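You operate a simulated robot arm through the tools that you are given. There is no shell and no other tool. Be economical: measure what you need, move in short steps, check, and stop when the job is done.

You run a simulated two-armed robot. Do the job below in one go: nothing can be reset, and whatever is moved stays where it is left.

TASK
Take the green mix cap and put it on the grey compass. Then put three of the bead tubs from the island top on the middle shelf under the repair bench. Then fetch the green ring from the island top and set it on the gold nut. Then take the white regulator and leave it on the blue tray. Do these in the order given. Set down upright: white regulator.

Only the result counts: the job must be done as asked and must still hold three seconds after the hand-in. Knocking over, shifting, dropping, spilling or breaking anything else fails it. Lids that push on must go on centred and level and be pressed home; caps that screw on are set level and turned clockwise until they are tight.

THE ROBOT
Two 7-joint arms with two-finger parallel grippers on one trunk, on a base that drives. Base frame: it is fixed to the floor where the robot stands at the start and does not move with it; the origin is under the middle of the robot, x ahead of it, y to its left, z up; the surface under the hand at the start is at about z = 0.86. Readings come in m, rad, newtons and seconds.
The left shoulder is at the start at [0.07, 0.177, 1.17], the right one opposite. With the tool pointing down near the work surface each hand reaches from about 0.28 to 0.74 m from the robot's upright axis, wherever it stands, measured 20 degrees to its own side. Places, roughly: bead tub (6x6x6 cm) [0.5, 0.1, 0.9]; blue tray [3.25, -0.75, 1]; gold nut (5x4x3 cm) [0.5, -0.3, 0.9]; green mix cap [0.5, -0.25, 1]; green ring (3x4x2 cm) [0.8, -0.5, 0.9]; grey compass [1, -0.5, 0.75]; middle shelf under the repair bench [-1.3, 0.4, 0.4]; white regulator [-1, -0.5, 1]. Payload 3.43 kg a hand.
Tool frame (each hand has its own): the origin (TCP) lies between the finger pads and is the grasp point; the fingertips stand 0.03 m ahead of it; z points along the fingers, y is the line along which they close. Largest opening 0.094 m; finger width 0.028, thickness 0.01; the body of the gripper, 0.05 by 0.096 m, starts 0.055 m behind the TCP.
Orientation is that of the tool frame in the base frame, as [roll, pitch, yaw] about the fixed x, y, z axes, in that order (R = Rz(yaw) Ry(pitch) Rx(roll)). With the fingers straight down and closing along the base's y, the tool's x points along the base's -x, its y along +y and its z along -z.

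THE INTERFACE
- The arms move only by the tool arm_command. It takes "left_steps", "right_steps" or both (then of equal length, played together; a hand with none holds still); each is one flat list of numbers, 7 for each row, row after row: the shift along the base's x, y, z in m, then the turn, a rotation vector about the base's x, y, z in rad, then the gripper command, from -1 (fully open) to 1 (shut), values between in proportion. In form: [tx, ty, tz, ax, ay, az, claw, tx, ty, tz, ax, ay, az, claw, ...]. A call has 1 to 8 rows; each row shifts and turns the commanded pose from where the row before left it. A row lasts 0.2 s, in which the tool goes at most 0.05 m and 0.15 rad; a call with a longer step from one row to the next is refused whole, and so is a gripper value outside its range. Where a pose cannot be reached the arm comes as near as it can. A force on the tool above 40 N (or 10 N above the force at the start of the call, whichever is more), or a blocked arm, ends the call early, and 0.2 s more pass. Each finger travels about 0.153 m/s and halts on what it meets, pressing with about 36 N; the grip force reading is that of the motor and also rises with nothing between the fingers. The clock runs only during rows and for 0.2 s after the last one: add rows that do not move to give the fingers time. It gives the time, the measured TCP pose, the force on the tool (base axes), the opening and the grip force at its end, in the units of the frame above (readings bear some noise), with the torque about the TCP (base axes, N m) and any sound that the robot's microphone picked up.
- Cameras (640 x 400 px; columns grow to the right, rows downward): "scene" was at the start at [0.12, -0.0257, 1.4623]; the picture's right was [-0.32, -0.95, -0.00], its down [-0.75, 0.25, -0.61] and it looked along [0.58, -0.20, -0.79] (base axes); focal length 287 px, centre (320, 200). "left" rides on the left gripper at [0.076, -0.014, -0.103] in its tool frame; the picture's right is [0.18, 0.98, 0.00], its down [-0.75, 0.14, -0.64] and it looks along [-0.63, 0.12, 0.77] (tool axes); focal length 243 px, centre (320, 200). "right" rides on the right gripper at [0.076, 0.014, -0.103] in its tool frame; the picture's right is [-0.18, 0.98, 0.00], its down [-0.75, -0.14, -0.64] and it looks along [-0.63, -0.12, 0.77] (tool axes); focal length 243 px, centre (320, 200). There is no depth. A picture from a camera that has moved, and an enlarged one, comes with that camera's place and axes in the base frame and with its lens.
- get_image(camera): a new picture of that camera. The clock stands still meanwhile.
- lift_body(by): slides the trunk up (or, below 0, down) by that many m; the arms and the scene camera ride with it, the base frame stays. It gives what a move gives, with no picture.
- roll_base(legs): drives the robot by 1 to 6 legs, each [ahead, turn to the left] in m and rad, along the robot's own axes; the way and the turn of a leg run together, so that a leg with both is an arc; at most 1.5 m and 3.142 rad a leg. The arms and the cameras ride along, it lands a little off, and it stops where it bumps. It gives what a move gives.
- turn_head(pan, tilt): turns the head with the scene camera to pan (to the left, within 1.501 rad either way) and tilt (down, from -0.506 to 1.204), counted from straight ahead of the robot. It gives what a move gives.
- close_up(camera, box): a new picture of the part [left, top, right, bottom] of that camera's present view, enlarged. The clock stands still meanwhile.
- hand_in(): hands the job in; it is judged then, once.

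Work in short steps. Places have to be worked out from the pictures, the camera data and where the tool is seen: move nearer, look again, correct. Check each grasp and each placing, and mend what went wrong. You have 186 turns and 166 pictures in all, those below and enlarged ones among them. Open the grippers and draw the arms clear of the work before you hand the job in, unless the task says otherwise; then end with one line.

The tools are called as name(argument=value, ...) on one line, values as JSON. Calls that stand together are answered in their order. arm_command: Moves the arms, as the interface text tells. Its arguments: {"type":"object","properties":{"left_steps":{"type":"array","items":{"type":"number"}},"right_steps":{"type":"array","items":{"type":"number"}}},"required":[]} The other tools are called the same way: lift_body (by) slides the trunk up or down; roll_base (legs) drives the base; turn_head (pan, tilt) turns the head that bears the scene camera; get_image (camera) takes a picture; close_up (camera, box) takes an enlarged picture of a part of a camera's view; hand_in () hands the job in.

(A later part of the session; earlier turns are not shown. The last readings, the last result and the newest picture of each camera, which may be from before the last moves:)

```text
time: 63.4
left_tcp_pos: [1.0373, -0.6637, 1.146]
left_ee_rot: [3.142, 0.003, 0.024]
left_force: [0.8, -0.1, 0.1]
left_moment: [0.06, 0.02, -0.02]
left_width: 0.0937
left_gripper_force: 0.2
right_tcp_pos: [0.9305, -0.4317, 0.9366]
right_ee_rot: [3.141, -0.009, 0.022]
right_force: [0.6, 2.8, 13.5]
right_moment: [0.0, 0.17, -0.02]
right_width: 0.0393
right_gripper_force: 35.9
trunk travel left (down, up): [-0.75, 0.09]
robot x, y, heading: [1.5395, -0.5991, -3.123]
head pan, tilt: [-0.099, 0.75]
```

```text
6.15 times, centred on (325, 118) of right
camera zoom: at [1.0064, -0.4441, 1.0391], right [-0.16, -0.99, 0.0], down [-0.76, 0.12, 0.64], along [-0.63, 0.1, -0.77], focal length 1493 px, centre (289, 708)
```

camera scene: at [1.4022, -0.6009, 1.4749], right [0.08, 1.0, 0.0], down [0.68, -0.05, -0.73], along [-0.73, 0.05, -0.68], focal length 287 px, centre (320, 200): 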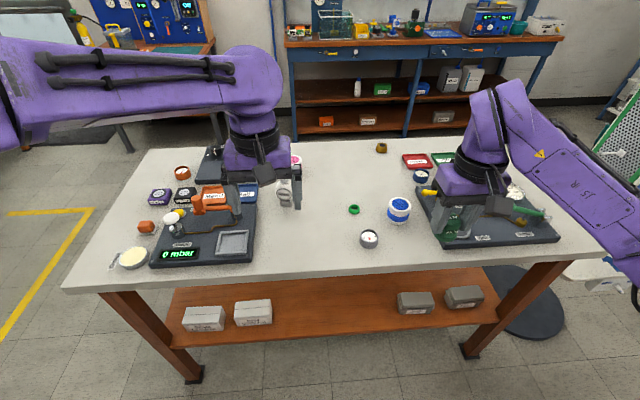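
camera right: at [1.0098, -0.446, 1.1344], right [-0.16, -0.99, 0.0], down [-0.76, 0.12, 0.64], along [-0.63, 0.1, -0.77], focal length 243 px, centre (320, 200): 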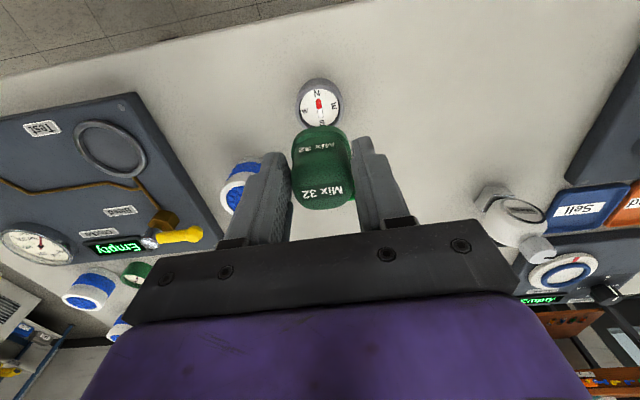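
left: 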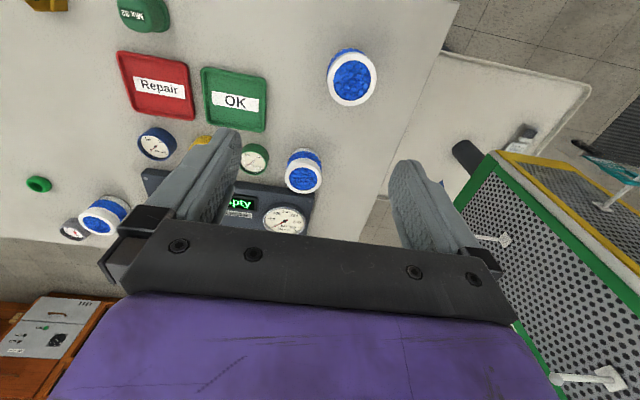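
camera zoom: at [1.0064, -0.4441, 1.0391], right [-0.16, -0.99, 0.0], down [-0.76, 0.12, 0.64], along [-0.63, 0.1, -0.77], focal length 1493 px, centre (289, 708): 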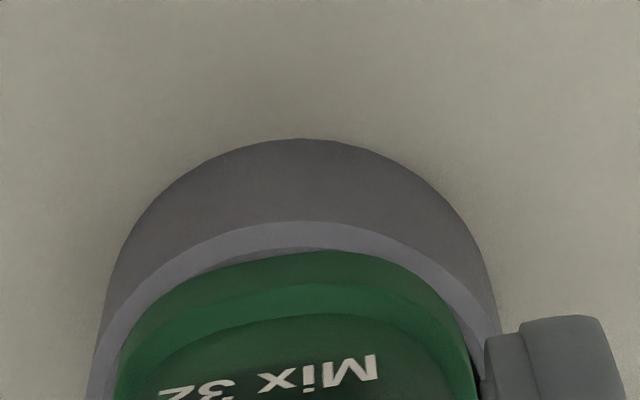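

Load is down to 13 N with the cap centred to within ~0.5 mm. I open the fingers slowly.

arm_command(right_steps=[0, 0, 0.001, 0, 0, 0, 0.15, 0, 0, 0, 0, 0, 0, 0.0, 0, 0, 0, 0, 0, 0, -0.3, 0, 0, 0, 0, 0, 0, -1, 0, 0, 0, 0, 0, 0, -1])

close_up(camera="scene", box=[345, 210, 395, 250])

close_up(camera="right", box=[240, 60, 400, 220])

```text
time: 64.6
left_tcp_pos: [1.0365, -0.6642, 1.1454]
left_ee_rot: [-3.141, 0.0, 0.023]
left_force: [0.1, 0.7, -1.0]
left_moment: [0.03, 0.03, 0.02]
left_width: 0.0938
left_gripper_force: 0.0
right_tcp_pos: [0.9277, -0.4322, 0.9374]
right_ee_rot: [3.14, -0.007, 0.023]
right_force: [-0.7, -0.4, 0.9]
right_moment: [0.0, 0.05, 0.01]
right_width: 0.0938
right_gripper_force: 0.1
trunk travel left (down, up): [-0.75, 0.09]
robot x, y, heading: [1.5347, -0.605, -3.119]
head pan, tilt: [-0.099, 0.75]
```

```text
10.00 times, centred on (370, 230) of scene
camera zoom: at [1.4023, -0.6007, 1.4749], right [0.08, 1.0, 0.0], down [0.68, -0.05, -0.73], along [-0.73, 0.06, -0.68], focal length 2872 px, centre (-180, -100)
```

zoom: 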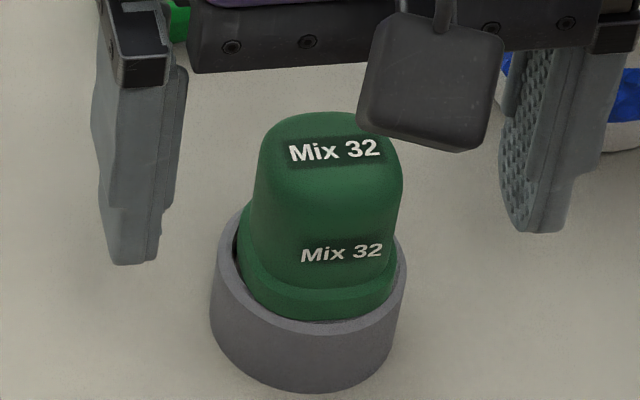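

```text
2.50 times, centred on (320, 140) of right
camera zoom: at [1.004, -0.4441, 1.0401], right [-0.16, -0.99, 0.0], down [-0.76, 0.12, 0.64], along [-0.63, 0.1, -0.77], focal length 606 px, centre (320, 350)
```

zoom: 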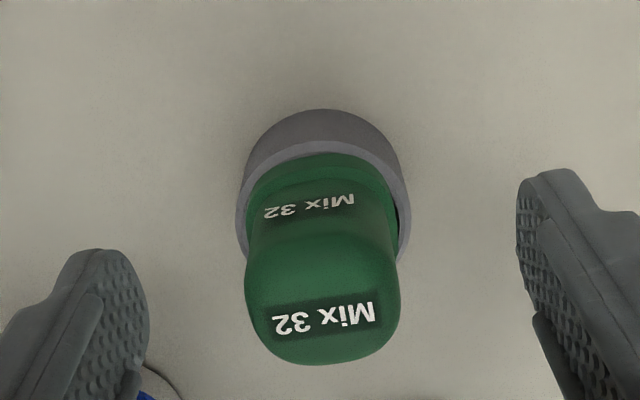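

The cap is on the compass, perhaps slightly tilted into the rim. I raise the hand, close the fingers and look before pressing it.

arm_command(right_steps=[0, 0, 0.045, 0, 0, 0, -1, 0, 0, 0.045, 0, 0.007, 0, -1, 0, 0, 0.01, 0, 0, 0, 1, 0, 0, 0, 0, 0, 0, 1, 0, 0, 0, 0, 0, 0, 1])

close_up(camera="scene", box=[345, 210, 395, 250])

close_up(camera="right", box=[260, 60, 380, 150])

```text
time: 65.8
left_tcp_pos: [1.0355, -0.6635, 1.1465]
left_ee_rot: [-3.141, 0.001, 0.022]
left_force: [0.1, 0.4, 0.5]
left_moment: [0.01, -0.01, -0.01]
left_width: 0.0942
left_gripper_force: 0.1
right_tcp_pos: [0.9276, -0.4302, 1.0356]
right_ee_rot: [3.139, 0.0, 0.022]
right_force: [0.0, 0.3, 0.7]
right_moment: [0.04, 0.01, -0.01]
right_width: 0.0002
right_gripper_force: 33.0
trunk travel left (down, up): [-0.75, 0.09]
robot x, y, heading: [1.5349, -0.6035, -3.119]
head pan, tilt: [-0.099, 0.75]
```

```text
10.00 times, centred on (370, 230) of scene
camera zoom: at [1.4024, -0.6008, 1.4749], right [0.08, 1.0, 0.0], down [0.68, -0.05, -0.73], along [-0.73, 0.06, -0.68], focal length 2872 px, centre (-180, -100)
```

zoom: 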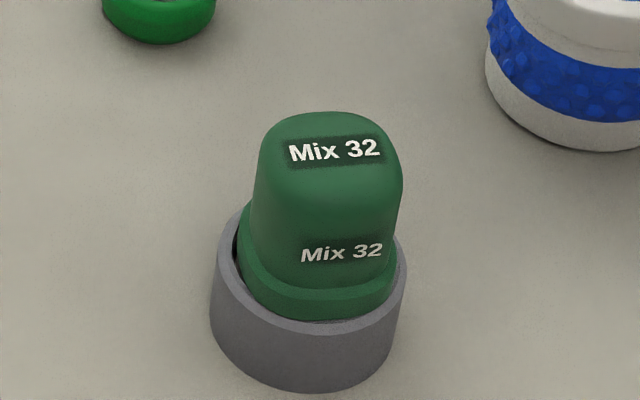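

```text
4.44 times, centred on (320, 105) of right
camera zoom: at [1.0042, -0.4434, 1.1396], right [-0.16, -0.99, 0.0], down [-0.76, 0.12, 0.64], along [-0.63, 0.1, -0.77], focal length 1078 px, centre (320, 622)
```

zoom: 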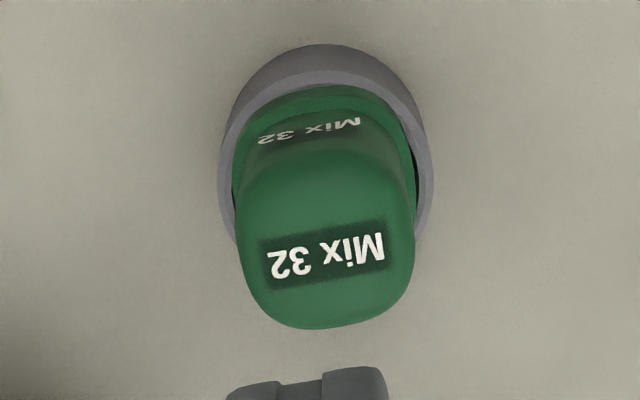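

The cap is leaning about 3° with its +y edge on the rim, so the recess is real and it should be shifted about 1–1.5 mm to -y. I regrip it: open, descend, close, and lift 3 mm.

arm_command(right_steps=[0.002, -0.002, -0.01, 0, 0, 0, -1, 0, 0, 0, 0, 0, 0, -1, 0, 0, 0, 0, 0, 0, -1, 0, 0, -0.045, 0, 0, 0, -1, 0, 0, -0.041, 0, 0, 0, -1, 0, 0, 0, 0, 0, 0, 0.1, 0, 0, 0, 0, 0, 0, 1, 0, 0, 0, 0, 0, 0, 1])

arm_command(right_steps=[0, 0, 0.005, 0, 0, 0, 1, 0, 0, 0, 0, 0, 0, 1])

close_up(camera="scene", box=[355, 225, 385, 250])

close_up(camera="right", box=[280, 85, 370, 150])

```text
time: 67.6
left_tcp_pos: [1.0354, -0.6631, 1.1454]
left_ee_rot: [3.14, -0.001, 0.024]
left_force: [0.0, 0.2, -0.5]
left_moment: [0.02, -0.01, 0.02]
left_width: 0.094
left_gripper_force: 0.1
right_tcp_pos: [0.9301, -0.4315, 0.9413]
right_ee_rot: [-3.141, 0.0, 0.023]
right_force: [-0.1, -0.6, -0.7]
right_moment: [0.0, 0.0, -0.04]
right_width: 0.0393
right_gripper_force: 36.2
trunk travel left (down, up): [-0.75, 0.09]
robot x, y, heading: [1.5359, -0.6039, -3.12]
head pan, tilt: [-0.099, 0.75]
```

```text
time: 68.2
left_tcp_pos: [1.036, -0.6631, 1.1447]
left_ee_rot: [-3.141, 0.001, 0.021]
left_force: [-0.4, 0.2, 0.1]
left_moment: [-0.01, 0.0, -0.02]
left_width: 0.094
left_gripper_force: 0.1
right_tcp_pos: [0.9289, -0.4317, 0.9456]
right_ee_rot: [3.14, 0.0, 0.024]
right_force: [-0.6, -0.3, -1.1]
right_moment: [0.01, 0.0, -0.01]
right_width: 0.0393
right_gripper_force: 36.1
trunk travel left (down, up): [-0.75, 0.09]
robot x, y, heading: [1.537, -0.6034, -3.117]
head pan, tilt: [-0.099, 0.75]
```

```text
16.00 times, centred on (370, 238) of scene
camera zoom: at [1.4021, -0.6007, 1.4749], right [0.08, 1.0, 0.0], down [0.68, -0.05, -0.73], along [-0.73, 0.06, -0.68], focal length 4596 px, centre (-480, -400)
```

zoom: 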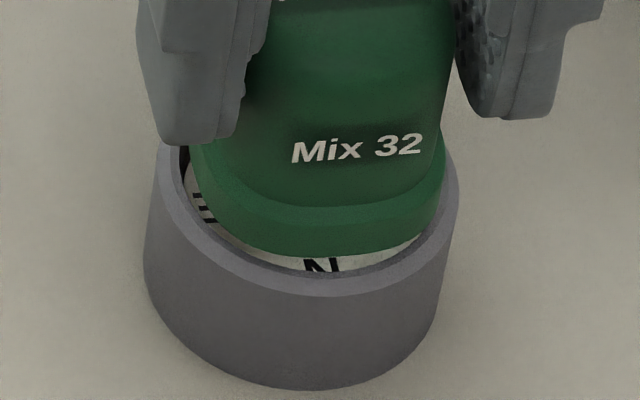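

```text
6.15 times, centred on (325, 118) of right
camera zoom: at [1.0067, -0.4445, 1.0482], right [-0.16, -0.99, 0.0], down [-0.76, 0.12, 0.64], along [-0.63, 0.1, -0.77], focal length 1493 px, centre (289, 708)
```

zoom: 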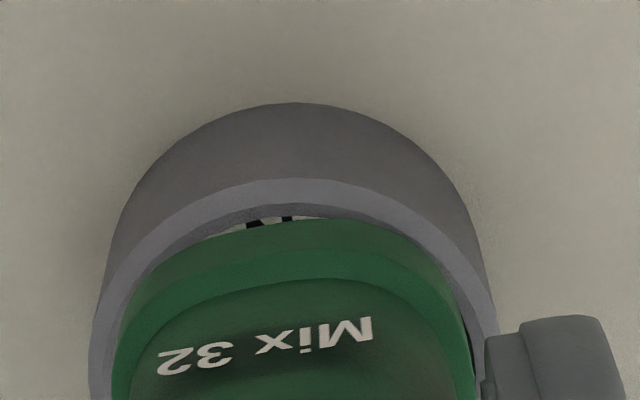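

The flange now hovers ~6 mm over the rim, about +1 mm x and +0.5–1 mm y off. I correct and lower with a very small wiggle so it can drop into the recess.

arm_command(right_steps=[-0.001, -0.001, 0, 0, 0, 0, 1, 0, 0, -0.004, 0, 0, 0, 1, 0, 0, -0.002, 0, 0, 0, 1, 0, 0, -0.001, 0, 0, 0, 1, 0, 0, -0.001, 0, 0, 0, 1, 0, 0, -0.001, 0, 0, 0, 1])

close_up(camera="scene", box=[355, 225, 385, 250])

close_up(camera="right", box=[280, 85, 370, 150])

```text
time: 69.6
left_tcp_pos: [1.0365, -0.6629, 1.1472]
left_ee_rot: [-3.14, 0.0, 0.022]
left_force: [0.3, 0.0, 0.7]
left_moment: [0.0, -0.02, 0.0]
left_width: 0.094
left_gripper_force: 0.1
right_tcp_pos: [0.9294, -0.4336, 0.9404]
right_ee_rot: [3.141, 0.008, 0.021]
right_force: [-5.6, 5.4, 21.4]
right_moment: [0.34, 0.3, 0.0]
right_width: 0.0394
right_gripper_force: 36.4
trunk travel left (down, up): [-0.75, 0.09]
robot x, y, heading: [1.5343, -0.5993, -3.115]
head pan, tilt: [-0.099, 0.75]
```

```text
16.00 times, centred on (370, 238) of scene
camera zoom: at [1.4047, -0.6008, 1.4755], right [0.08, 1.0, 0.0], down [0.68, -0.05, -0.73], along [-0.73, 0.06, -0.68], focal length 4596 px, centre (-480, -400)
```

zoom: 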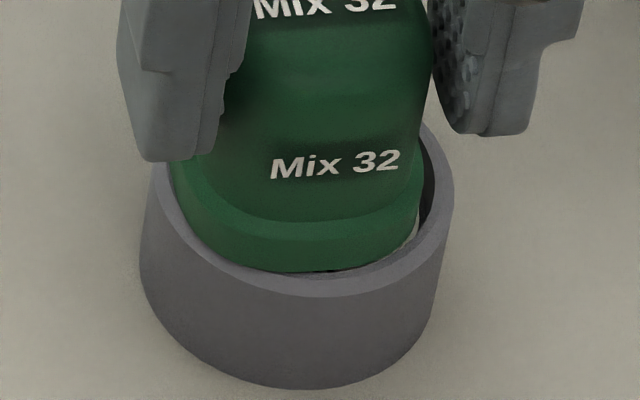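

```text
6.15 times, centred on (325, 118) of right
camera zoom: at [1.0068, -0.4466, 1.0426], right [-0.16, -0.99, 0.0], down [-0.75, 0.13, 0.65], along [-0.64, 0.1, -0.76], focal length 1493 px, centre (289, 708)
```

zoom: 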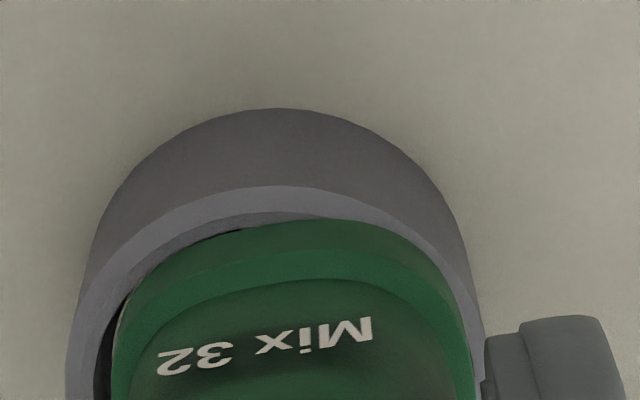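

Now it's about 1.2 mm too far to -y. I lift slightly, shift back +1.1 mm y, -0.5 mm x, and lower.

arm_command(right_steps=[0, 0, 0.004, 0, 0, 0, 1, -0.0005, 0.0011, 0, 0, 0, 0, 1, 0, 0, -0.002, 0, 0, 0, 1, 0, 0, -0.001, 0, 0, 0, 1, 0, 0, -0.001, 0, 0, 0, 1, 0, 0, -0.001, 0, 0, 0, 1, 0, 0, -0.001, 0, 0, 0, 1])

close_up(camera="scene", box=[355, 225, 385, 250])

close_up(camera="right", box=[280, 85, 370, 150])

```text
time: 71.2
left_tcp_pos: [1.0401, -0.6658, 1.1468]
left_ee_rot: [-3.14, 0.003, 0.026]
left_force: [0.0, 0.0, 0.3]
left_moment: [0.02, 0.01, -0.02]
left_width: 0.0938
left_gripper_force: 0.1
right_tcp_pos: [0.9312, -0.4332, 0.9372]
right_ee_rot: [-3.141, 0.007, 0.023]
right_force: [-2.0, -2.4, 31.7]
right_moment: [-0.11, 0.02, 0.0]
right_width: 0.0395
right_gripper_force: 36.1
trunk travel left (down, up): [-0.75, 0.09]
robot x, y, heading: [1.535, -0.6062, -3.121]
head pan, tilt: [-0.099, 0.75]
```

```text
16.00 times, centred on (370, 238) of scene
camera zoom: at [1.4073, -0.603, 1.4756], right [0.08, 1.0, 0.0], down [0.68, -0.05, -0.73], along [-0.73, 0.06, -0.68], focal length 4596 px, centre (-480, -400)
```

zoom: 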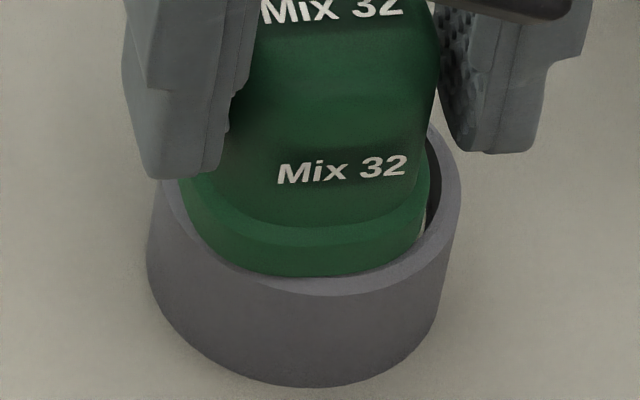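

```text
6.15 times, centred on (325, 118) of right
camera zoom: at [1.0084, -0.4468, 1.04], right [-0.16, -0.99, 0.0], down [-0.75, 0.12, 0.65], along [-0.64, 0.1, -0.76], focal length 1493 px, centre (289, 708)
```

zoom: 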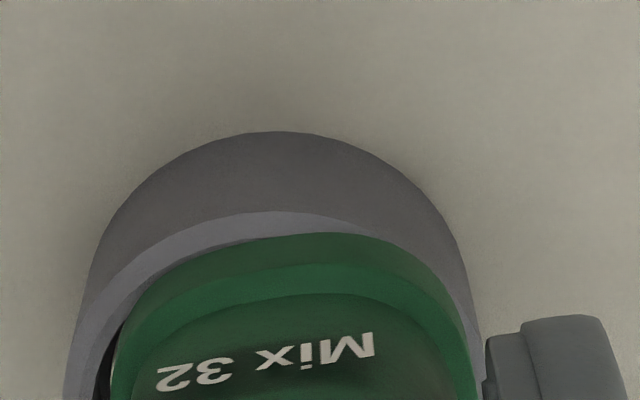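

The base itself yields a few mm under load, so I'll keep forces low. I lift 5 mm, shift -1 mm x and +1 mm y, and look while hovering.

arm_command(right_steps=[0, 0, 0.006, 0, -0.004, 0, 1, -0.001, 0.001, 0, 0, 0, 0, 1, 0, 0, 0, 0, 0, 0, 1])

close_up(camera="scene", box=[355, 225, 385, 250])

close_up(camera="right", box=[280, 85, 370, 150])

```text
time: 72.0
left_tcp_pos: [1.0341, -0.6631, 1.1441]
left_ee_rot: [3.14, 0.001, 0.023]
left_force: [0.4, -0.4, -0.3]
left_moment: [-0.04, -0.01, 0.02]
left_width: 0.0942
left_gripper_force: 0.1
right_tcp_pos: [0.9269, -0.43, 0.9391]
right_ee_rot: [-3.141, -0.006, 0.021]
right_force: [-0.2, -0.2, -0.6]
right_moment: [0.01, 0.01, 0.03]
right_width: 0.0394
right_gripper_force: 36.3
trunk travel left (down, up): [-0.75, 0.09]
robot x, y, heading: [1.5376, -0.6015, -3.121]
head pan, tilt: [-0.099, 0.75]
```

```text
16.00 times, centred on (370, 238) of scene
camera zoom: at [1.4017, -0.6007, 1.4746], right [0.08, 1.0, 0.0], down [0.68, -0.05, -0.73], along [-0.73, 0.06, -0.68], focal length 4596 px, centre (-480, -400)
```

zoom: 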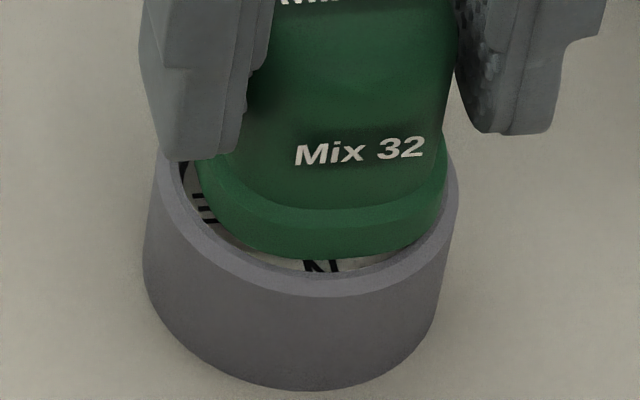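

```text
6.15 times, centred on (325, 118) of right
camera zoom: at [1.0035, -0.4431, 1.0417], right [-0.16, -0.99, 0.0], down [-0.76, 0.12, 0.64], along [-0.63, 0.11, -0.77], focal length 1493 px, centre (289, 708)
```

zoom: 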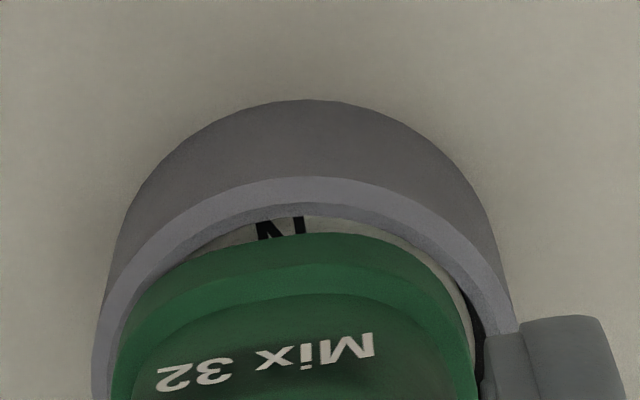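

Hovering: the cap is 2.5 mm off toward -x and 1.5 mm toward +y. I correct with a small lift, then lower in tiny steps.

arm_command(right_steps=[0, 0, 0.002, 0, 0.004, 0, 1, 0.0025, -0.0015, 0, 0, 0, 0, 1, 0, 0, 0, 0, 0, 0, 1, 0, 0, -0.002, 0, 0, 0, 1, 0, 0, -0.001, 0, 0, 0, 1, 0, 0, -0.001, 0, 0, 0, 1])

close_up(camera="scene", box=[355, 225, 385, 250])

close_up(camera="right", box=[280, 85, 370, 150])

```text
time: 73.4
left_tcp_pos: [1.0348, -0.6641, 1.1457]
left_ee_rot: [-3.141, 0.0, 0.023]
left_force: [0.2, 0.1, -0.3]
left_moment: [0.02, 0.01, 0.01]
left_width: 0.0938
left_gripper_force: 0.0
right_tcp_pos: [0.9293, -0.4332, 0.9394]
right_ee_rot: [3.14, 0.001, 0.024]
right_force: [-0.3, 0.4, -0.2]
right_moment: [0.01, 0.02, 0.0]
right_width: 0.0393
right_gripper_force: 35.8
trunk travel left (down, up): [-0.75, 0.09]
robot x, y, heading: [1.5364, -0.6054, -3.111]
head pan, tilt: [-0.099, 0.75]
```

```text
16.00 times, centred on (370, 238) of scene
camera zoom: at [1.4021, -0.6008, 1.4749], right [0.08, 1.0, 0.0], down [0.68, -0.05, -0.73], along [-0.73, 0.06, -0.68], focal length 4596 px, centre (-480, -400)
```

zoom: 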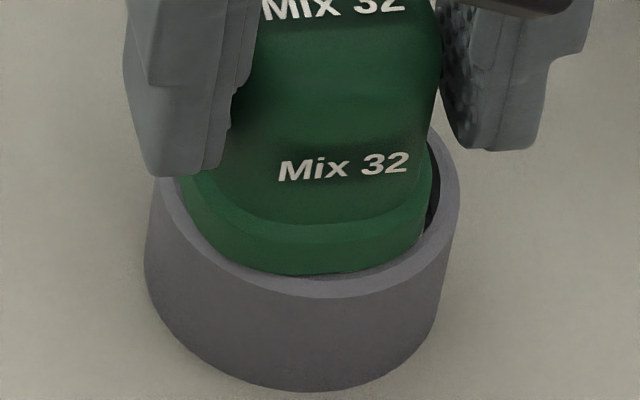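

```text
6.15 times, centred on (325, 118) of right
camera zoom: at [1.0067, -0.446, 1.0407], right [-0.16, -0.99, 0.0], down [-0.76, 0.12, 0.64], along [-0.63, 0.1, -0.77], focal length 1493 px, centre (289, 708)
```

zoom: 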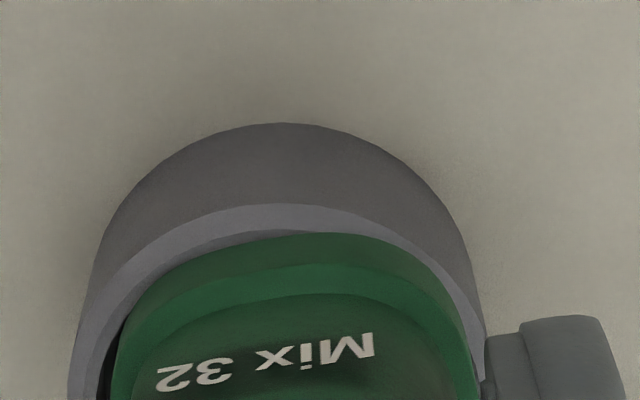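

Hover shows x aligned and y about 0.9 mm too negative. I shift +0.9 mm in y and lower gently.

arm_command(right_steps=[0, 0.0009, 0, 0, 0, 0, 1, 0, 0, 0, 0, 0, 0, 1, 0, 0, -0.0015, 0, 0, 0, 1, 0, 0, -0.001, 0, 0, 0, 1, 0, 0, -0.001, 0, 0, 0, 1])

close_up(camera="scene", box=[355, 225, 385, 250])

close_up(camera="right", box=[280, 85, 370, 150])

```text
time: 74.6
left_tcp_pos: [1.0371, -0.6642, 1.146]
left_ee_rot: [3.141, 0.003, 0.024]
left_force: [0.5, -0.2, -0.7]
left_moment: [0.02, 0.02, -0.01]
left_width: 0.0939
left_gripper_force: 0.0
right_tcp_pos: [0.9285, -0.4321, 0.9386]
right_ee_rot: [3.14, 0.006, 0.022]
right_force: [-4.8, 1.5, 21.9]
right_moment: [0.14, 0.11, 0.03]
right_width: 0.0396
right_gripper_force: 36.2
trunk travel left (down, up): [-0.75, 0.09]
robot x, y, heading: [1.5368, -0.6011, -3.117]
head pan, tilt: [-0.099, 0.75]
```

```text
16.00 times, centred on (370, 238) of scene
camera zoom: at [1.4047, -0.6016, 1.4755], right [0.08, 1.0, 0.0], down [0.68, -0.05, -0.73], along [-0.73, 0.06, -0.68], focal length 4596 px, centre (-480, -400)
```

zoom: 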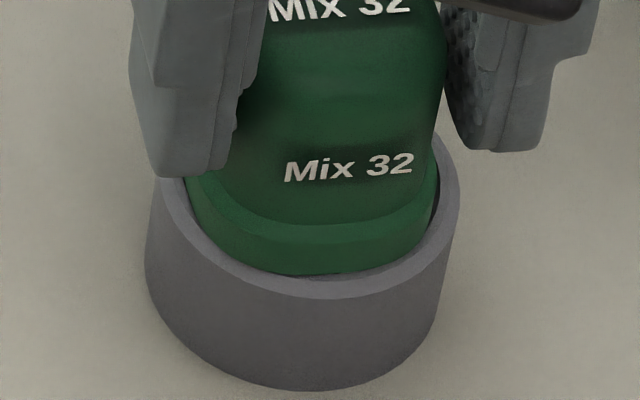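

```text
6.15 times, centred on (325, 118) of right
camera zoom: at [1.0077, -0.4451, 1.04], right [-0.16, -0.99, 0.0], down [-0.75, 0.12, 0.65], along [-0.64, 0.1, -0.76], focal length 1493 px, centre (289, 708)
```

zoom: 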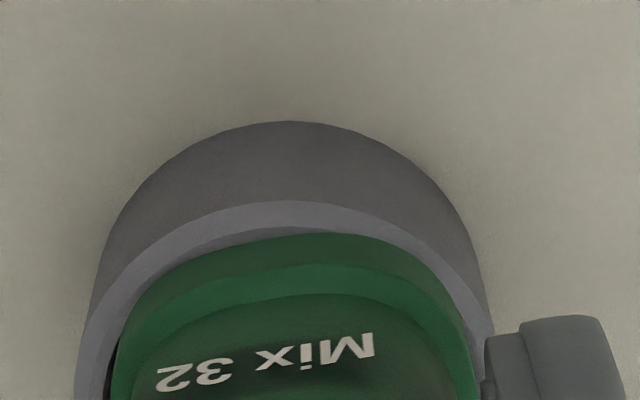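

It's now concentric within ~0.5 mm in both views and pressed at 22 N. I ease off the load, then open slowly.

arm_command(right_steps=[0, 0, 0.0012, 0, 0, 0, 1, 0, 0, 0.001, 0, -0.005, 0, 1, 0, 0, 0, 0, 0, 0, 0.15, 0, 0, 0, 0, 0, 0, 0.1, 0, 0, 0, 0, 0, 0, -0.2, 0, 0, 0, 0, 0, 0, -1, 0, 0, 0, 0, 0, 0, -1])

close_up(camera="scene", box=[345, 210, 395, 250])

close_up(camera="right", box=[240, 60, 400, 220])

```text
time: 76.2
left_tcp_pos: [1.0354, -0.6633, 1.146]
left_ee_rot: [3.141, -0.001, 0.023]
left_force: [0.5, 0.4, -0.9]
left_moment: [0.01, -0.03, 0.01]
left_width: 0.094
left_gripper_force: 0.1
right_tcp_pos: [0.9287, -0.4312, 0.9362]
right_ee_rot: [3.142, -0.005, 0.023]
right_force: [-0.5, -0.4, 0.2]
right_moment: [0.05, -0.02, -0.03]
right_width: 0.0941
right_gripper_force: 0.1
trunk travel left (down, up): [-0.75, 0.09]
robot x, y, heading: [1.5342, -0.6076, -3.118]
head pan, tilt: [-0.099, 0.75]
```

```text
10.00 times, centred on (370, 230) of scene
camera zoom: at [1.402, -0.6007, 1.4749], right [0.08, 1.0, 0.0], down [0.68, -0.05, -0.73], along [-0.73, 0.06, -0.68], focal length 2872 px, centre (-180, -100)
```

zoom: 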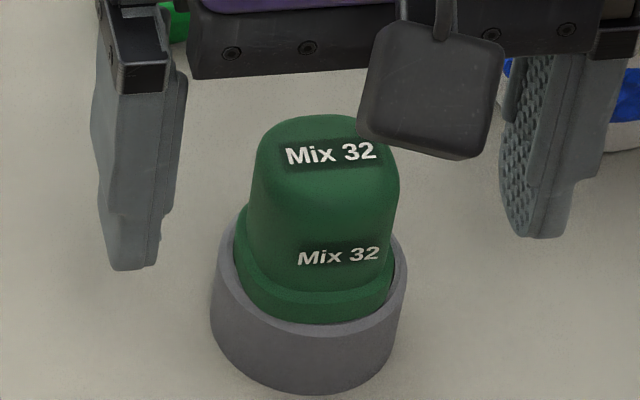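

```text
2.50 times, centred on (320, 140) of right
camera zoom: at [1.0059, -0.4445, 1.0398], right [-0.16, -0.99, 0.0], down [-0.76, 0.12, 0.64], along [-0.63, 0.1, -0.77], focal length 606 px, centre (320, 350)
```

zoom: 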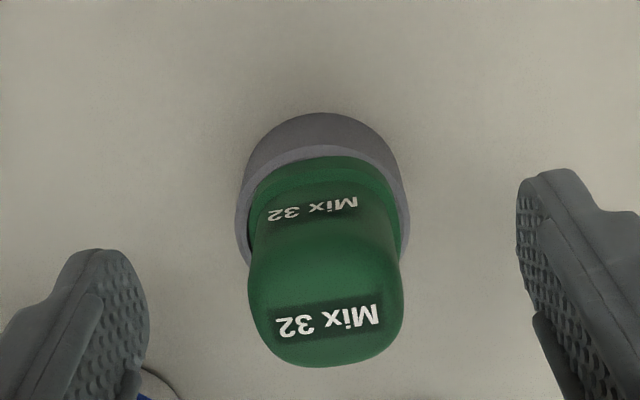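

The cap sits level and centred on the compass. I raise the hand clear and roll 0.1 m closer to fetch the nearby blue tub with the right hand.

arm_command(right_steps=[0, 0, 0.04, 0, 0, 0, -1, 0, 0, 0.045, 0, 0.005, 0, -1, 0, 0, 0.045, 0, 0, 0, -1, 0, 0, 0, 0, 0, 0, -1])

roll_base(legs=[[0.1, -0.022]])

get_image(camera="scene")

get_image(camera="right")

```text
time: 77.2
left_tcp_pos: [1.0349, -0.6635, 1.1459]
left_ee_rot: [-3.141, -0.001, 0.024]
left_force: [0.4, -0.2, -0.2]
left_moment: [0.0, 0.0, -0.02]
left_width: 0.0939
left_gripper_force: 0.0
right_tcp_pos: [0.929, -0.4305, 1.0687]
right_ee_rot: [3.14, 0.0, 0.024]
right_force: [-0.7, -0.3, -0.9]
right_moment: [-0.01, -0.02, -0.01]
right_width: 0.094
right_gripper_force: 0.1
trunk travel left (down, up): [-0.75, 0.09]
robot x, y, heading: [1.5365, -0.6018, -3.12]
head pan, tilt: [-0.099, 0.75]
```

```text
time: 78.3
left_tcp_pos: [0.9383, -0.6543, 1.1468]
left_ee_rot: [3.142, 0.005, 0.0]
left_force: [1.1, 0.2, 0.1]
left_moment: [-0.02, 0.05, -0.02]
left_width: 0.0939
left_gripper_force: 0.0
right_tcp_pos: [0.8378, -0.4181, 1.0716]
right_ee_rot: [3.14, 0.005, -0.001]
right_force: [0.3, 0.5, 0.5]
right_moment: [0.01, 0.06, -0.02]
right_width: 0.094
right_gripper_force: 0.1
trunk travel left (down, up): [-0.75, 0.09]
robot x, y, heading: [1.4392, -0.6053, 3.135]
head pan, tilt: [-0.099, 0.75]
```

```text
110 pictures are left
camera scene: at [1.309, -0.5992, 1.4757], right [0.1, 0.99, 0.0], down [0.68, -0.07, -0.73], along [-0.73, 0.07, -0.68], focal length 287 px, centre (320, 200)
```

scene: 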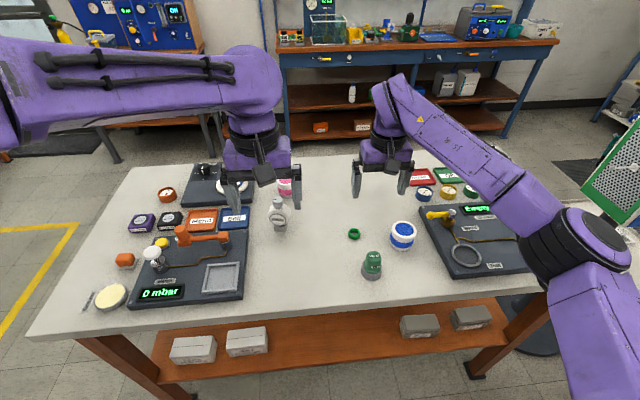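

```text
109 pictures are left
camera right: at [0.9152, -0.4331, 1.1737], right [-0.18, -0.98, 0.0], down [-0.75, 0.14, 0.65], along [-0.64, 0.12, -0.76], focal length 243 px, centre (320, 200)
```

right: 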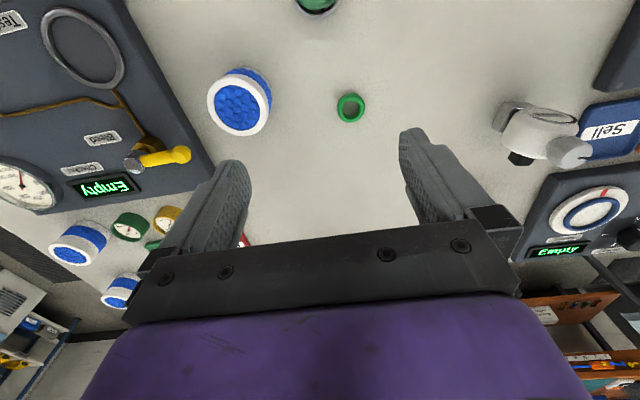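

The tub next to the compass can't be taken with a tilted hand safely, and the shelf (gap ≈0.3 m) needs a tilted hand, so I'll use the other three tubs from the near side. I raise the right hand and drive back around.

arm_command(right_steps=[0, 0, 0.04, 0, 0, 0, -1, 0.03, 0, 0.03, 0, 0, 0, -1, 0.04, 0, 0, 0, 0, 0, -1, 0, 0, 0, 0, 0, 0, -1])

roll_base(legs=[[-0.12, 0], [0, 1.577], [1.25, 0], [0, -1.571], [1.5, 0], [0.2, 0]])

```text
time: 79.3
left_tcp_pos: [0.9348, -0.6535, 1.146]
left_ee_rot: [-3.14, 0.001, -0.001]
left_force: [-0.8, 0.2, 0.1]
left_moment: [0.02, 0.02, 0.01]
left_width: 0.094
left_gripper_force: 0.0
right_tcp_pos: [0.9054, -0.4187, 1.1383]
right_ee_rot: [3.14, 0.0, -0.002]
right_force: [1.1, -0.3, 0.8]
right_moment: [0.05, -0.02, 0.0]
right_width: 0.0941
right_gripper_force: 0.0
trunk travel left (down, up): [-0.75, 0.09]
robot x, y, heading: [1.4358, -0.6121, 3.142]
head pan, tilt: [-0.099, 0.75]
```

```text
time: 102.4
left_tcp_pos: [-0.5822, -1.9266, 1.1462]
left_ee_rot: [-3.141, 0.001, 0.001]
left_force: [0.1, 0.1, -0.5]
left_moment: [0.0, -0.03, -0.04]
left_width: 0.094
left_gripper_force: 0.0
right_tcp_pos: [-0.6136, -1.6925, 1.138]
right_ee_rot: [3.141, 0.002, 0.0]
right_force: [-0.2, 0.1, -0.7]
right_moment: [0.0, 0.03, 0.01]
right_width: 0.0942
right_gripper_force: 0.0
trunk travel left (down, up): [-0.75, 0.09]
robot x, y, heading: [-0.0808, -1.8803, -3.14]
head pan, tilt: [-0.099, 0.75]
```

I turn into the corridor and drive to y≈-0.1, then look left at the repair bench shelf.

roll_base(legs=[[0, -1.571], [1.0, 0], [0.78, 0]])

turn_head(pan=1.3, tilt=0.6)

get_image(camera="scene")

```text
time: 115.3
left_tcp_pos: [-0.0999, 0.4204, 1.1458]
left_ee_rot: [3.141, 0.002, -1.585]
left_force: [-0.6, 0.1, 0.1]
left_moment: [-0.02, -0.01, 0.02]
left_width: 0.0937
left_gripper_force: 0.0
right_tcp_pos: [0.1365, 0.4467, 1.1389]
right_ee_rot: [3.139, 0.001, -1.584]
right_force: [0.9, 0.3, 1.1]
right_moment: [-0.01, 0.02, 0.04]
right_width: 0.0941
right_gripper_force: 0.1
trunk travel left (down, up): [-0.75, 0.09]
robot x, y, heading: [-0.0569, -0.0836, 1.557]
head pan, tilt: [-0.099, 0.75]
```

```text
time: 116.8
left_tcp_pos: [-0.0995, 0.4205, 1.1449]
left_ee_rot: [-3.141, -0.001, -1.585]
left_force: [0.6, 0.2, -0.1]
left_moment: [-0.04, 0.0, -0.01]
left_width: 0.094
left_gripper_force: 0.1
right_tcp_pos: [0.1366, 0.4466, 1.1389]
right_ee_rot: [3.141, 0.001, -1.584]
right_force: [-0.4, -1.2, 0.2]
right_moment: [0.0, -0.01, -0.03]
right_width: 0.094
right_gripper_force: 0.0
trunk travel left (down, up): [-0.75, 0.09]
robot x, y, heading: [-0.0608, -0.0832, 1.559]
head pan, tilt: [1.3, 0.6]
```

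```text
108 pictures are left
camera scene: at [-0.1446, -0.0085, 1.4878], right [0.28, 0.96, 0.0], down [0.54, -0.16, -0.83], along [-0.79, 0.23, -0.56], focal length 287 px, centre (320, 200)
```

scene: 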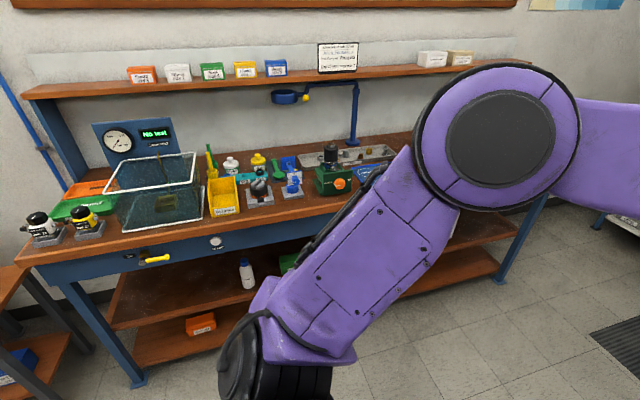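

The shelf front is at x≈-0.975, z≈0.4, with free space around y -0.55…-0.15. I turn to face the island and look at the first tub.

roll_base(legs=[[0, -1.559]])

turn_head(pan=-0.1, tilt=0.8)

get_image(camera="scene")

```text
time: 120.9
left_tcp_pos: [0.4422, -0.0239, 1.146]
left_ee_rot: [-3.141, 0.001, -3.124]
left_force: [1.0, -0.6, -0.2]
left_moment: [-0.03, -0.03, -0.02]
left_width: 0.0941
left_gripper_force: 0.0
right_tcp_pos: [0.4752, -0.2601, 1.1388]
right_ee_rot: [3.139, -0.002, -3.122]
right_force: [-1.1, -0.1, 0.5]
right_moment: [0.0, 0.01, 0.0]
right_width: 0.094
right_gripper_force: 0.1
trunk travel left (down, up): [-0.75, 0.09]
robot x, y, heading: [-0.0605, -0.0824, 0.014]
head pan, tilt: [1.3, 0.6]
```

```text
time: 122.5
left_tcp_pos: [0.4417, -0.0242, 1.1441]
left_ee_rot: [-3.14, -0.002, -3.125]
left_force: [0.2, 0.0, 0.0]
left_moment: [0.01, 0.01, -0.01]
left_width: 0.094
left_gripper_force: 0.1
right_tcp_pos: [0.4741, -0.2596, 1.1372]
right_ee_rot: [3.139, 0.0, -3.125]
right_force: [-0.6, 0.1, -0.4]
right_moment: [-0.01, -0.02, 0.01]
right_width: 0.094
right_gripper_force: 0.0
trunk travel left (down, up): [-0.75, 0.09]
robot x, y, heading: [-0.0599, -0.0804, 0.019]
head pan, tilt: [-0.099, 0.799]
```

```text
107 pictures are left
camera scene: at [0.07, -0.0891, 1.4709], right [-0.08, -1.0, 0.0], down [-0.71, 0.06, -0.7], along [0.69, -0.06, -0.72], focal length 287 px, centre (320, 200)
```

scene: 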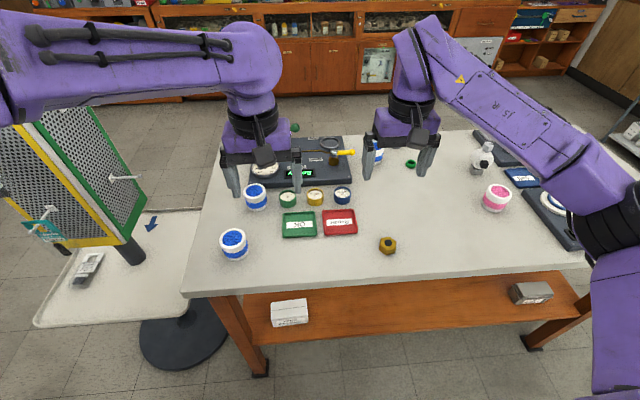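

Tub A ≈ (0.50,0.088), B ≈ (0.66,0.05), pink D ≈ (0.605,-0.632). I tilt the left hand forward ~56° while moving it toward tub A's near side.

arm_command(left_steps=[-0.0035, 0.016, -0.0143, 0, -0.14, 0, -0.7, -0.0035, 0.016, -0.0143, 0, -0.14, 0, -0.7, -0.0035, 0.016, -0.0143, 0, -0.14, 0, -0.7, -0.0035, 0.016, -0.0143, 0, -0.14, 0, -0.7, -0.0035, 0.016, -0.0143, 0, -0.14, 0, -0.7, -0.0035, 0.016, -0.0143, 0, -0.14, 0, -0.7, -0.0035, 0.016, -0.0143, 0, -0.14, 0, -0.7, 0, 0, 0, 0, 0, 0, -0.7])

get_image(camera="left")

```text
time: 124.3
left_tcp_pos: [0.419, 0.0819, 1.0508]
left_ee_rot: [-3.136, 0.928, -3.114]
left_force: [0.2, -0.2, -0.3]
left_moment: [0.0, -0.02, -0.04]
left_width: 0.08
left_gripper_force: 0.1
left hand out of reach, approached as far as the arm can: row 6
right_tcp_pos: [0.4752, -0.2603, 1.1379]
right_ee_rot: [3.14, 0.002, -3.123]
right_force: [-0.1, -1.4, -0.6]
right_moment: [-0.03, -0.02, 0.02]
right_width: 0.094
right_gripper_force: 0.1
trunk travel left (down, up): [-0.75, 0.09]
robot x, y, heading: [-0.057, -0.0805, 0.019]
head pan, tilt: [-0.099, 0.799]
```

```text
106 pictures are left
camera left: at [0.2913, 0.0659, 1.0505], right [-0.13, 0.98, -0.15], down [-0.07, 0.14, 0.99], along [0.99, 0.14, 0.05], focal length 243 px, centre (320, 200)
```

left: 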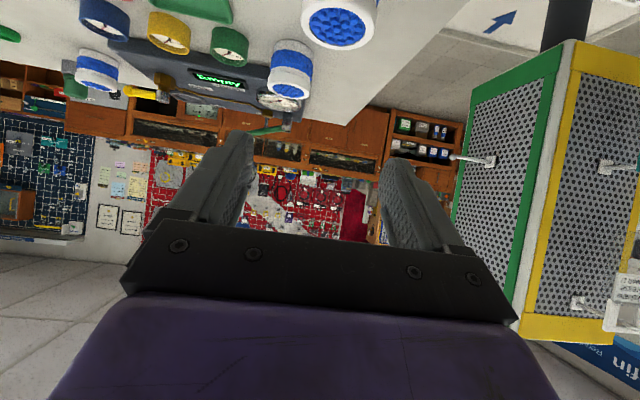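

Camera confirms tub A at about (0.50,0.09). I lower the tilted hand and move in along the finger direction.

arm_command(left_steps=[0, 0.004, -0.047, 0, 0, 0, -0.7, 0, 0.004, -0.047, 0, 0, 0, -0.7, 0, 0, 0, 0, 0, 0, -0.7])

get_image(camera="left")

get_image(camera="scene")

```text
time: 125.1
left_tcp_pos: [0.4191, 0.0895, 0.9607]
left_ee_rot: [-3.135, 0.932, -3.113]
left_force: [-0.2, -1.0, -0.4]
left_moment: [0.01, 0.0, 0.02]
left_width: 0.08
left_gripper_force: 0.0
right_tcp_pos: [0.4752, -0.2611, 1.1388]
right_ee_rot: [3.139, 0.002, -3.125]
right_force: [-0.2, 0.7, 0.3]
right_moment: [0.0, -0.01, 0.04]
right_width: 0.094
right_gripper_force: 0.1
trunk travel left (down, up): [-0.75, 0.09]
robot x, y, heading: [-0.0631, -0.082, 0.018]
head pan, tilt: [-0.099, 0.799]
```

```text
105 pictures are left
camera left: at [0.2914, 0.0722, 0.9595], right [-0.13, 0.98, -0.15], down [-0.07, 0.14, 0.99], along [0.99, 0.14, 0.05], focal length 243 px, centre (320, 200)
```

left: 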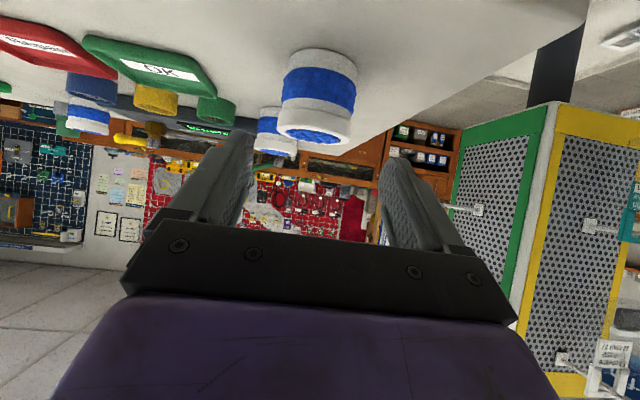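

```text
104 pictures are left
camera scene: at [0.0681, -0.0906, 1.4711], right [-0.08, -1.0, 0.0], down [-0.71, 0.06, -0.7], along [0.7, -0.06, -0.72], focal length 287 px, centre (320, 200)
```

scene: 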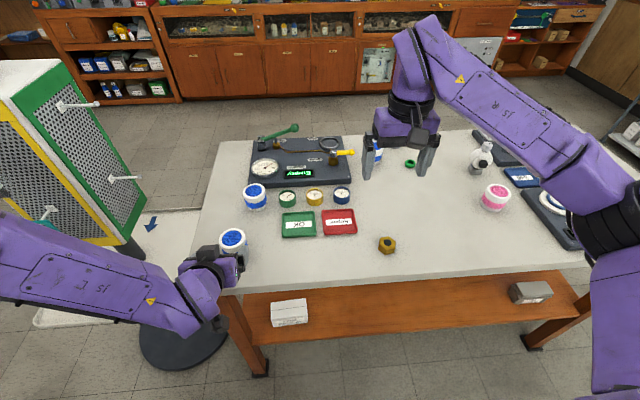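

Aligned. I advance along the finger direction onto the tub.

arm_command(left_steps=[0.028, 0, -0.021, 0, 0, 0, -0.7, 0.028, 0, -0.021, 0, 0, 0, -0.7, 0.026, 0, -0.019, 0, 0, 0, -0.7, 0, 0, 0, 0, 0, 0, -0.7])

get_image(camera="left")

```text
time: 126.1
left_tcp_pos: [0.5028, 0.0932, 0.8969]
left_ee_rot: [-3.135, 0.929, -3.114]
left_force: [0.7, 0.3, -0.1]
left_moment: [0.02, 0.05, 0.02]
left_width: 0.08
left_gripper_force: 0.1
right_tcp_pos: [0.4742, -0.2585, 1.1392]
right_ee_rot: [3.14, 0.001, -3.122]
right_force: [-0.6, -0.3, -0.2]
right_moment: [0.02, 0.0, 0.03]
right_width: 0.0941
right_gripper_force: 0.0
trunk travel left (down, up): [-0.75, 0.09]
robot x, y, heading: [-0.0583, -0.0824, 0.025]
head pan, tilt: [-0.099, 0.799]
```

```text
103 pictures are left
camera left: at [0.3752, 0.0761, 0.8979], right [-0.13, 0.98, -0.15], down [-0.07, 0.14, 0.99], along [0.99, 0.14, 0.05], focal length 243 px, centre (320, 200)
```

left: 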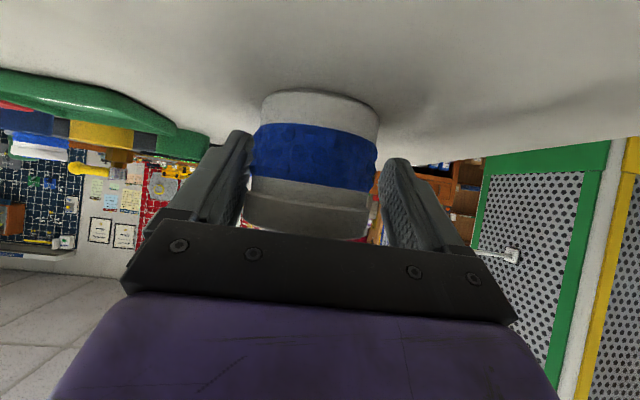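

The tub is between the fingers. I close and then lift vertically.

arm_command(left_steps=[0, 0, 0, 0, 0, 0, 0.3, 0, 0, 0, 0, 0, 0, 1, 0, 0, 0, 0, 0, 0, 1, 0, 0, 0.03, 0, 0, 0, 1, 0, 0, 0.045, 0, 0, 0, 1, 0, 0, 0.045, 0, 0, 0, 1, -0.03, 0, 0.02, 0, 0, 0, 1])

get_image(camera="scene")

```text
time: 127.7
left_tcp_pos: [0.4699, 0.0914, 1.0371]
left_ee_rot: [-3.135, 0.93, -3.114]
left_force: [-0.3, -0.3, -0.9]
left_moment: [-0.03, -0.03, -0.01]
left_width: 0.0627
left_gripper_force: 35.8
right_tcp_pos: [0.4743, -0.2598, 1.1405]
right_ee_rot: [3.14, 0.001, -3.121]
right_force: [-0.2, 0.7, 0.0]
right_moment: [0.01, 0.01, 0.01]
right_width: 0.0942
right_gripper_force: 0.0
trunk travel left (down, up): [-0.75, 0.09]
robot x, y, heading: [-0.0583, -0.0823, 0.018]
head pan, tilt: [-0.099, 0.799]
```

```text
102 pictures are left
camera scene: at [0.0677, -0.0887, 1.4711], right [-0.08, -1.0, 0.0], down [-0.71, 0.06, -0.7], along [0.7, -0.06, -0.72], focal length 287 px, centre (320, 200)
```

scene: 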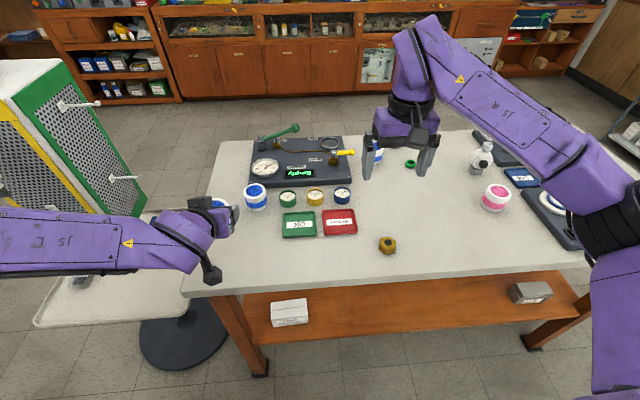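

Tub A is held. I shift the base to y≈-0.45 to take the pink tub with the right hand.

roll_base(legs=[[-0.12, 0], [0, -1.589], [0.37, 0], [0, 1.571], [0.12, 0]])

turn_head(pan=-0.35, tilt=0.8)

get_image(camera="scene")

```text
time: 139.3
left_tcp_pos: [0.4751, -0.3014, 1.037]
left_ee_rot: [-3.134, 0.931, 3.134]
left_force: [0.8, -0.1, -1.8]
left_moment: [0.02, 0.01, -0.01]
left_width: 0.0624
left_gripper_force: 35.8
right_tcp_pos: [0.4674, -0.6507, 1.1376]
right_ee_rot: [3.14, 0.0, 3.123]
right_force: [0.1, 0.8, 0.2]
right_moment: [-0.01, 0.01, 0.01]
right_width: 0.094
right_gripper_force: 0.1
trunk travel left (down, up): [-0.75, 0.09]
robot x, y, heading: [-0.0579, -0.4572, -0.021]
head pan, tilt: [-0.099, 0.799]
```

```text
time: 140.1
left_tcp_pos: [0.4766, -0.3013, 1.0365]
left_ee_rot: [-3.134, 0.929, 3.134]
left_force: [1.1, -0.2, -1.0]
left_moment: [0.03, 0.04, -0.02]
left_width: 0.0622
left_gripper_force: 35.9
right_tcp_pos: [0.47, -0.6523, 1.1394]
right_ee_rot: [3.139, 0.0, 3.124]
right_force: [-0.1, 0.0, 0.3]
right_moment: [0.01, -0.01, 0.0]
right_width: 0.0941
right_gripper_force: 0.0
trunk travel left (down, up): [-0.75, 0.09]
robot x, y, heading: [-0.059, -0.4578, -0.012]
head pan, tilt: [-0.351, 0.799]
```

```text
101 pictures are left
camera scene: at [0.0658, -0.4863, 1.4708], right [-0.36, -0.93, 0.0], down [-0.67, 0.26, -0.7], along [0.65, -0.25, -0.72], focal length 287 px, centre (320, 200)
```

scene: 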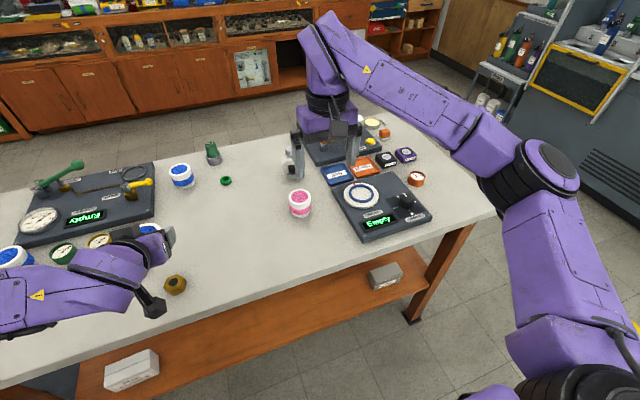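

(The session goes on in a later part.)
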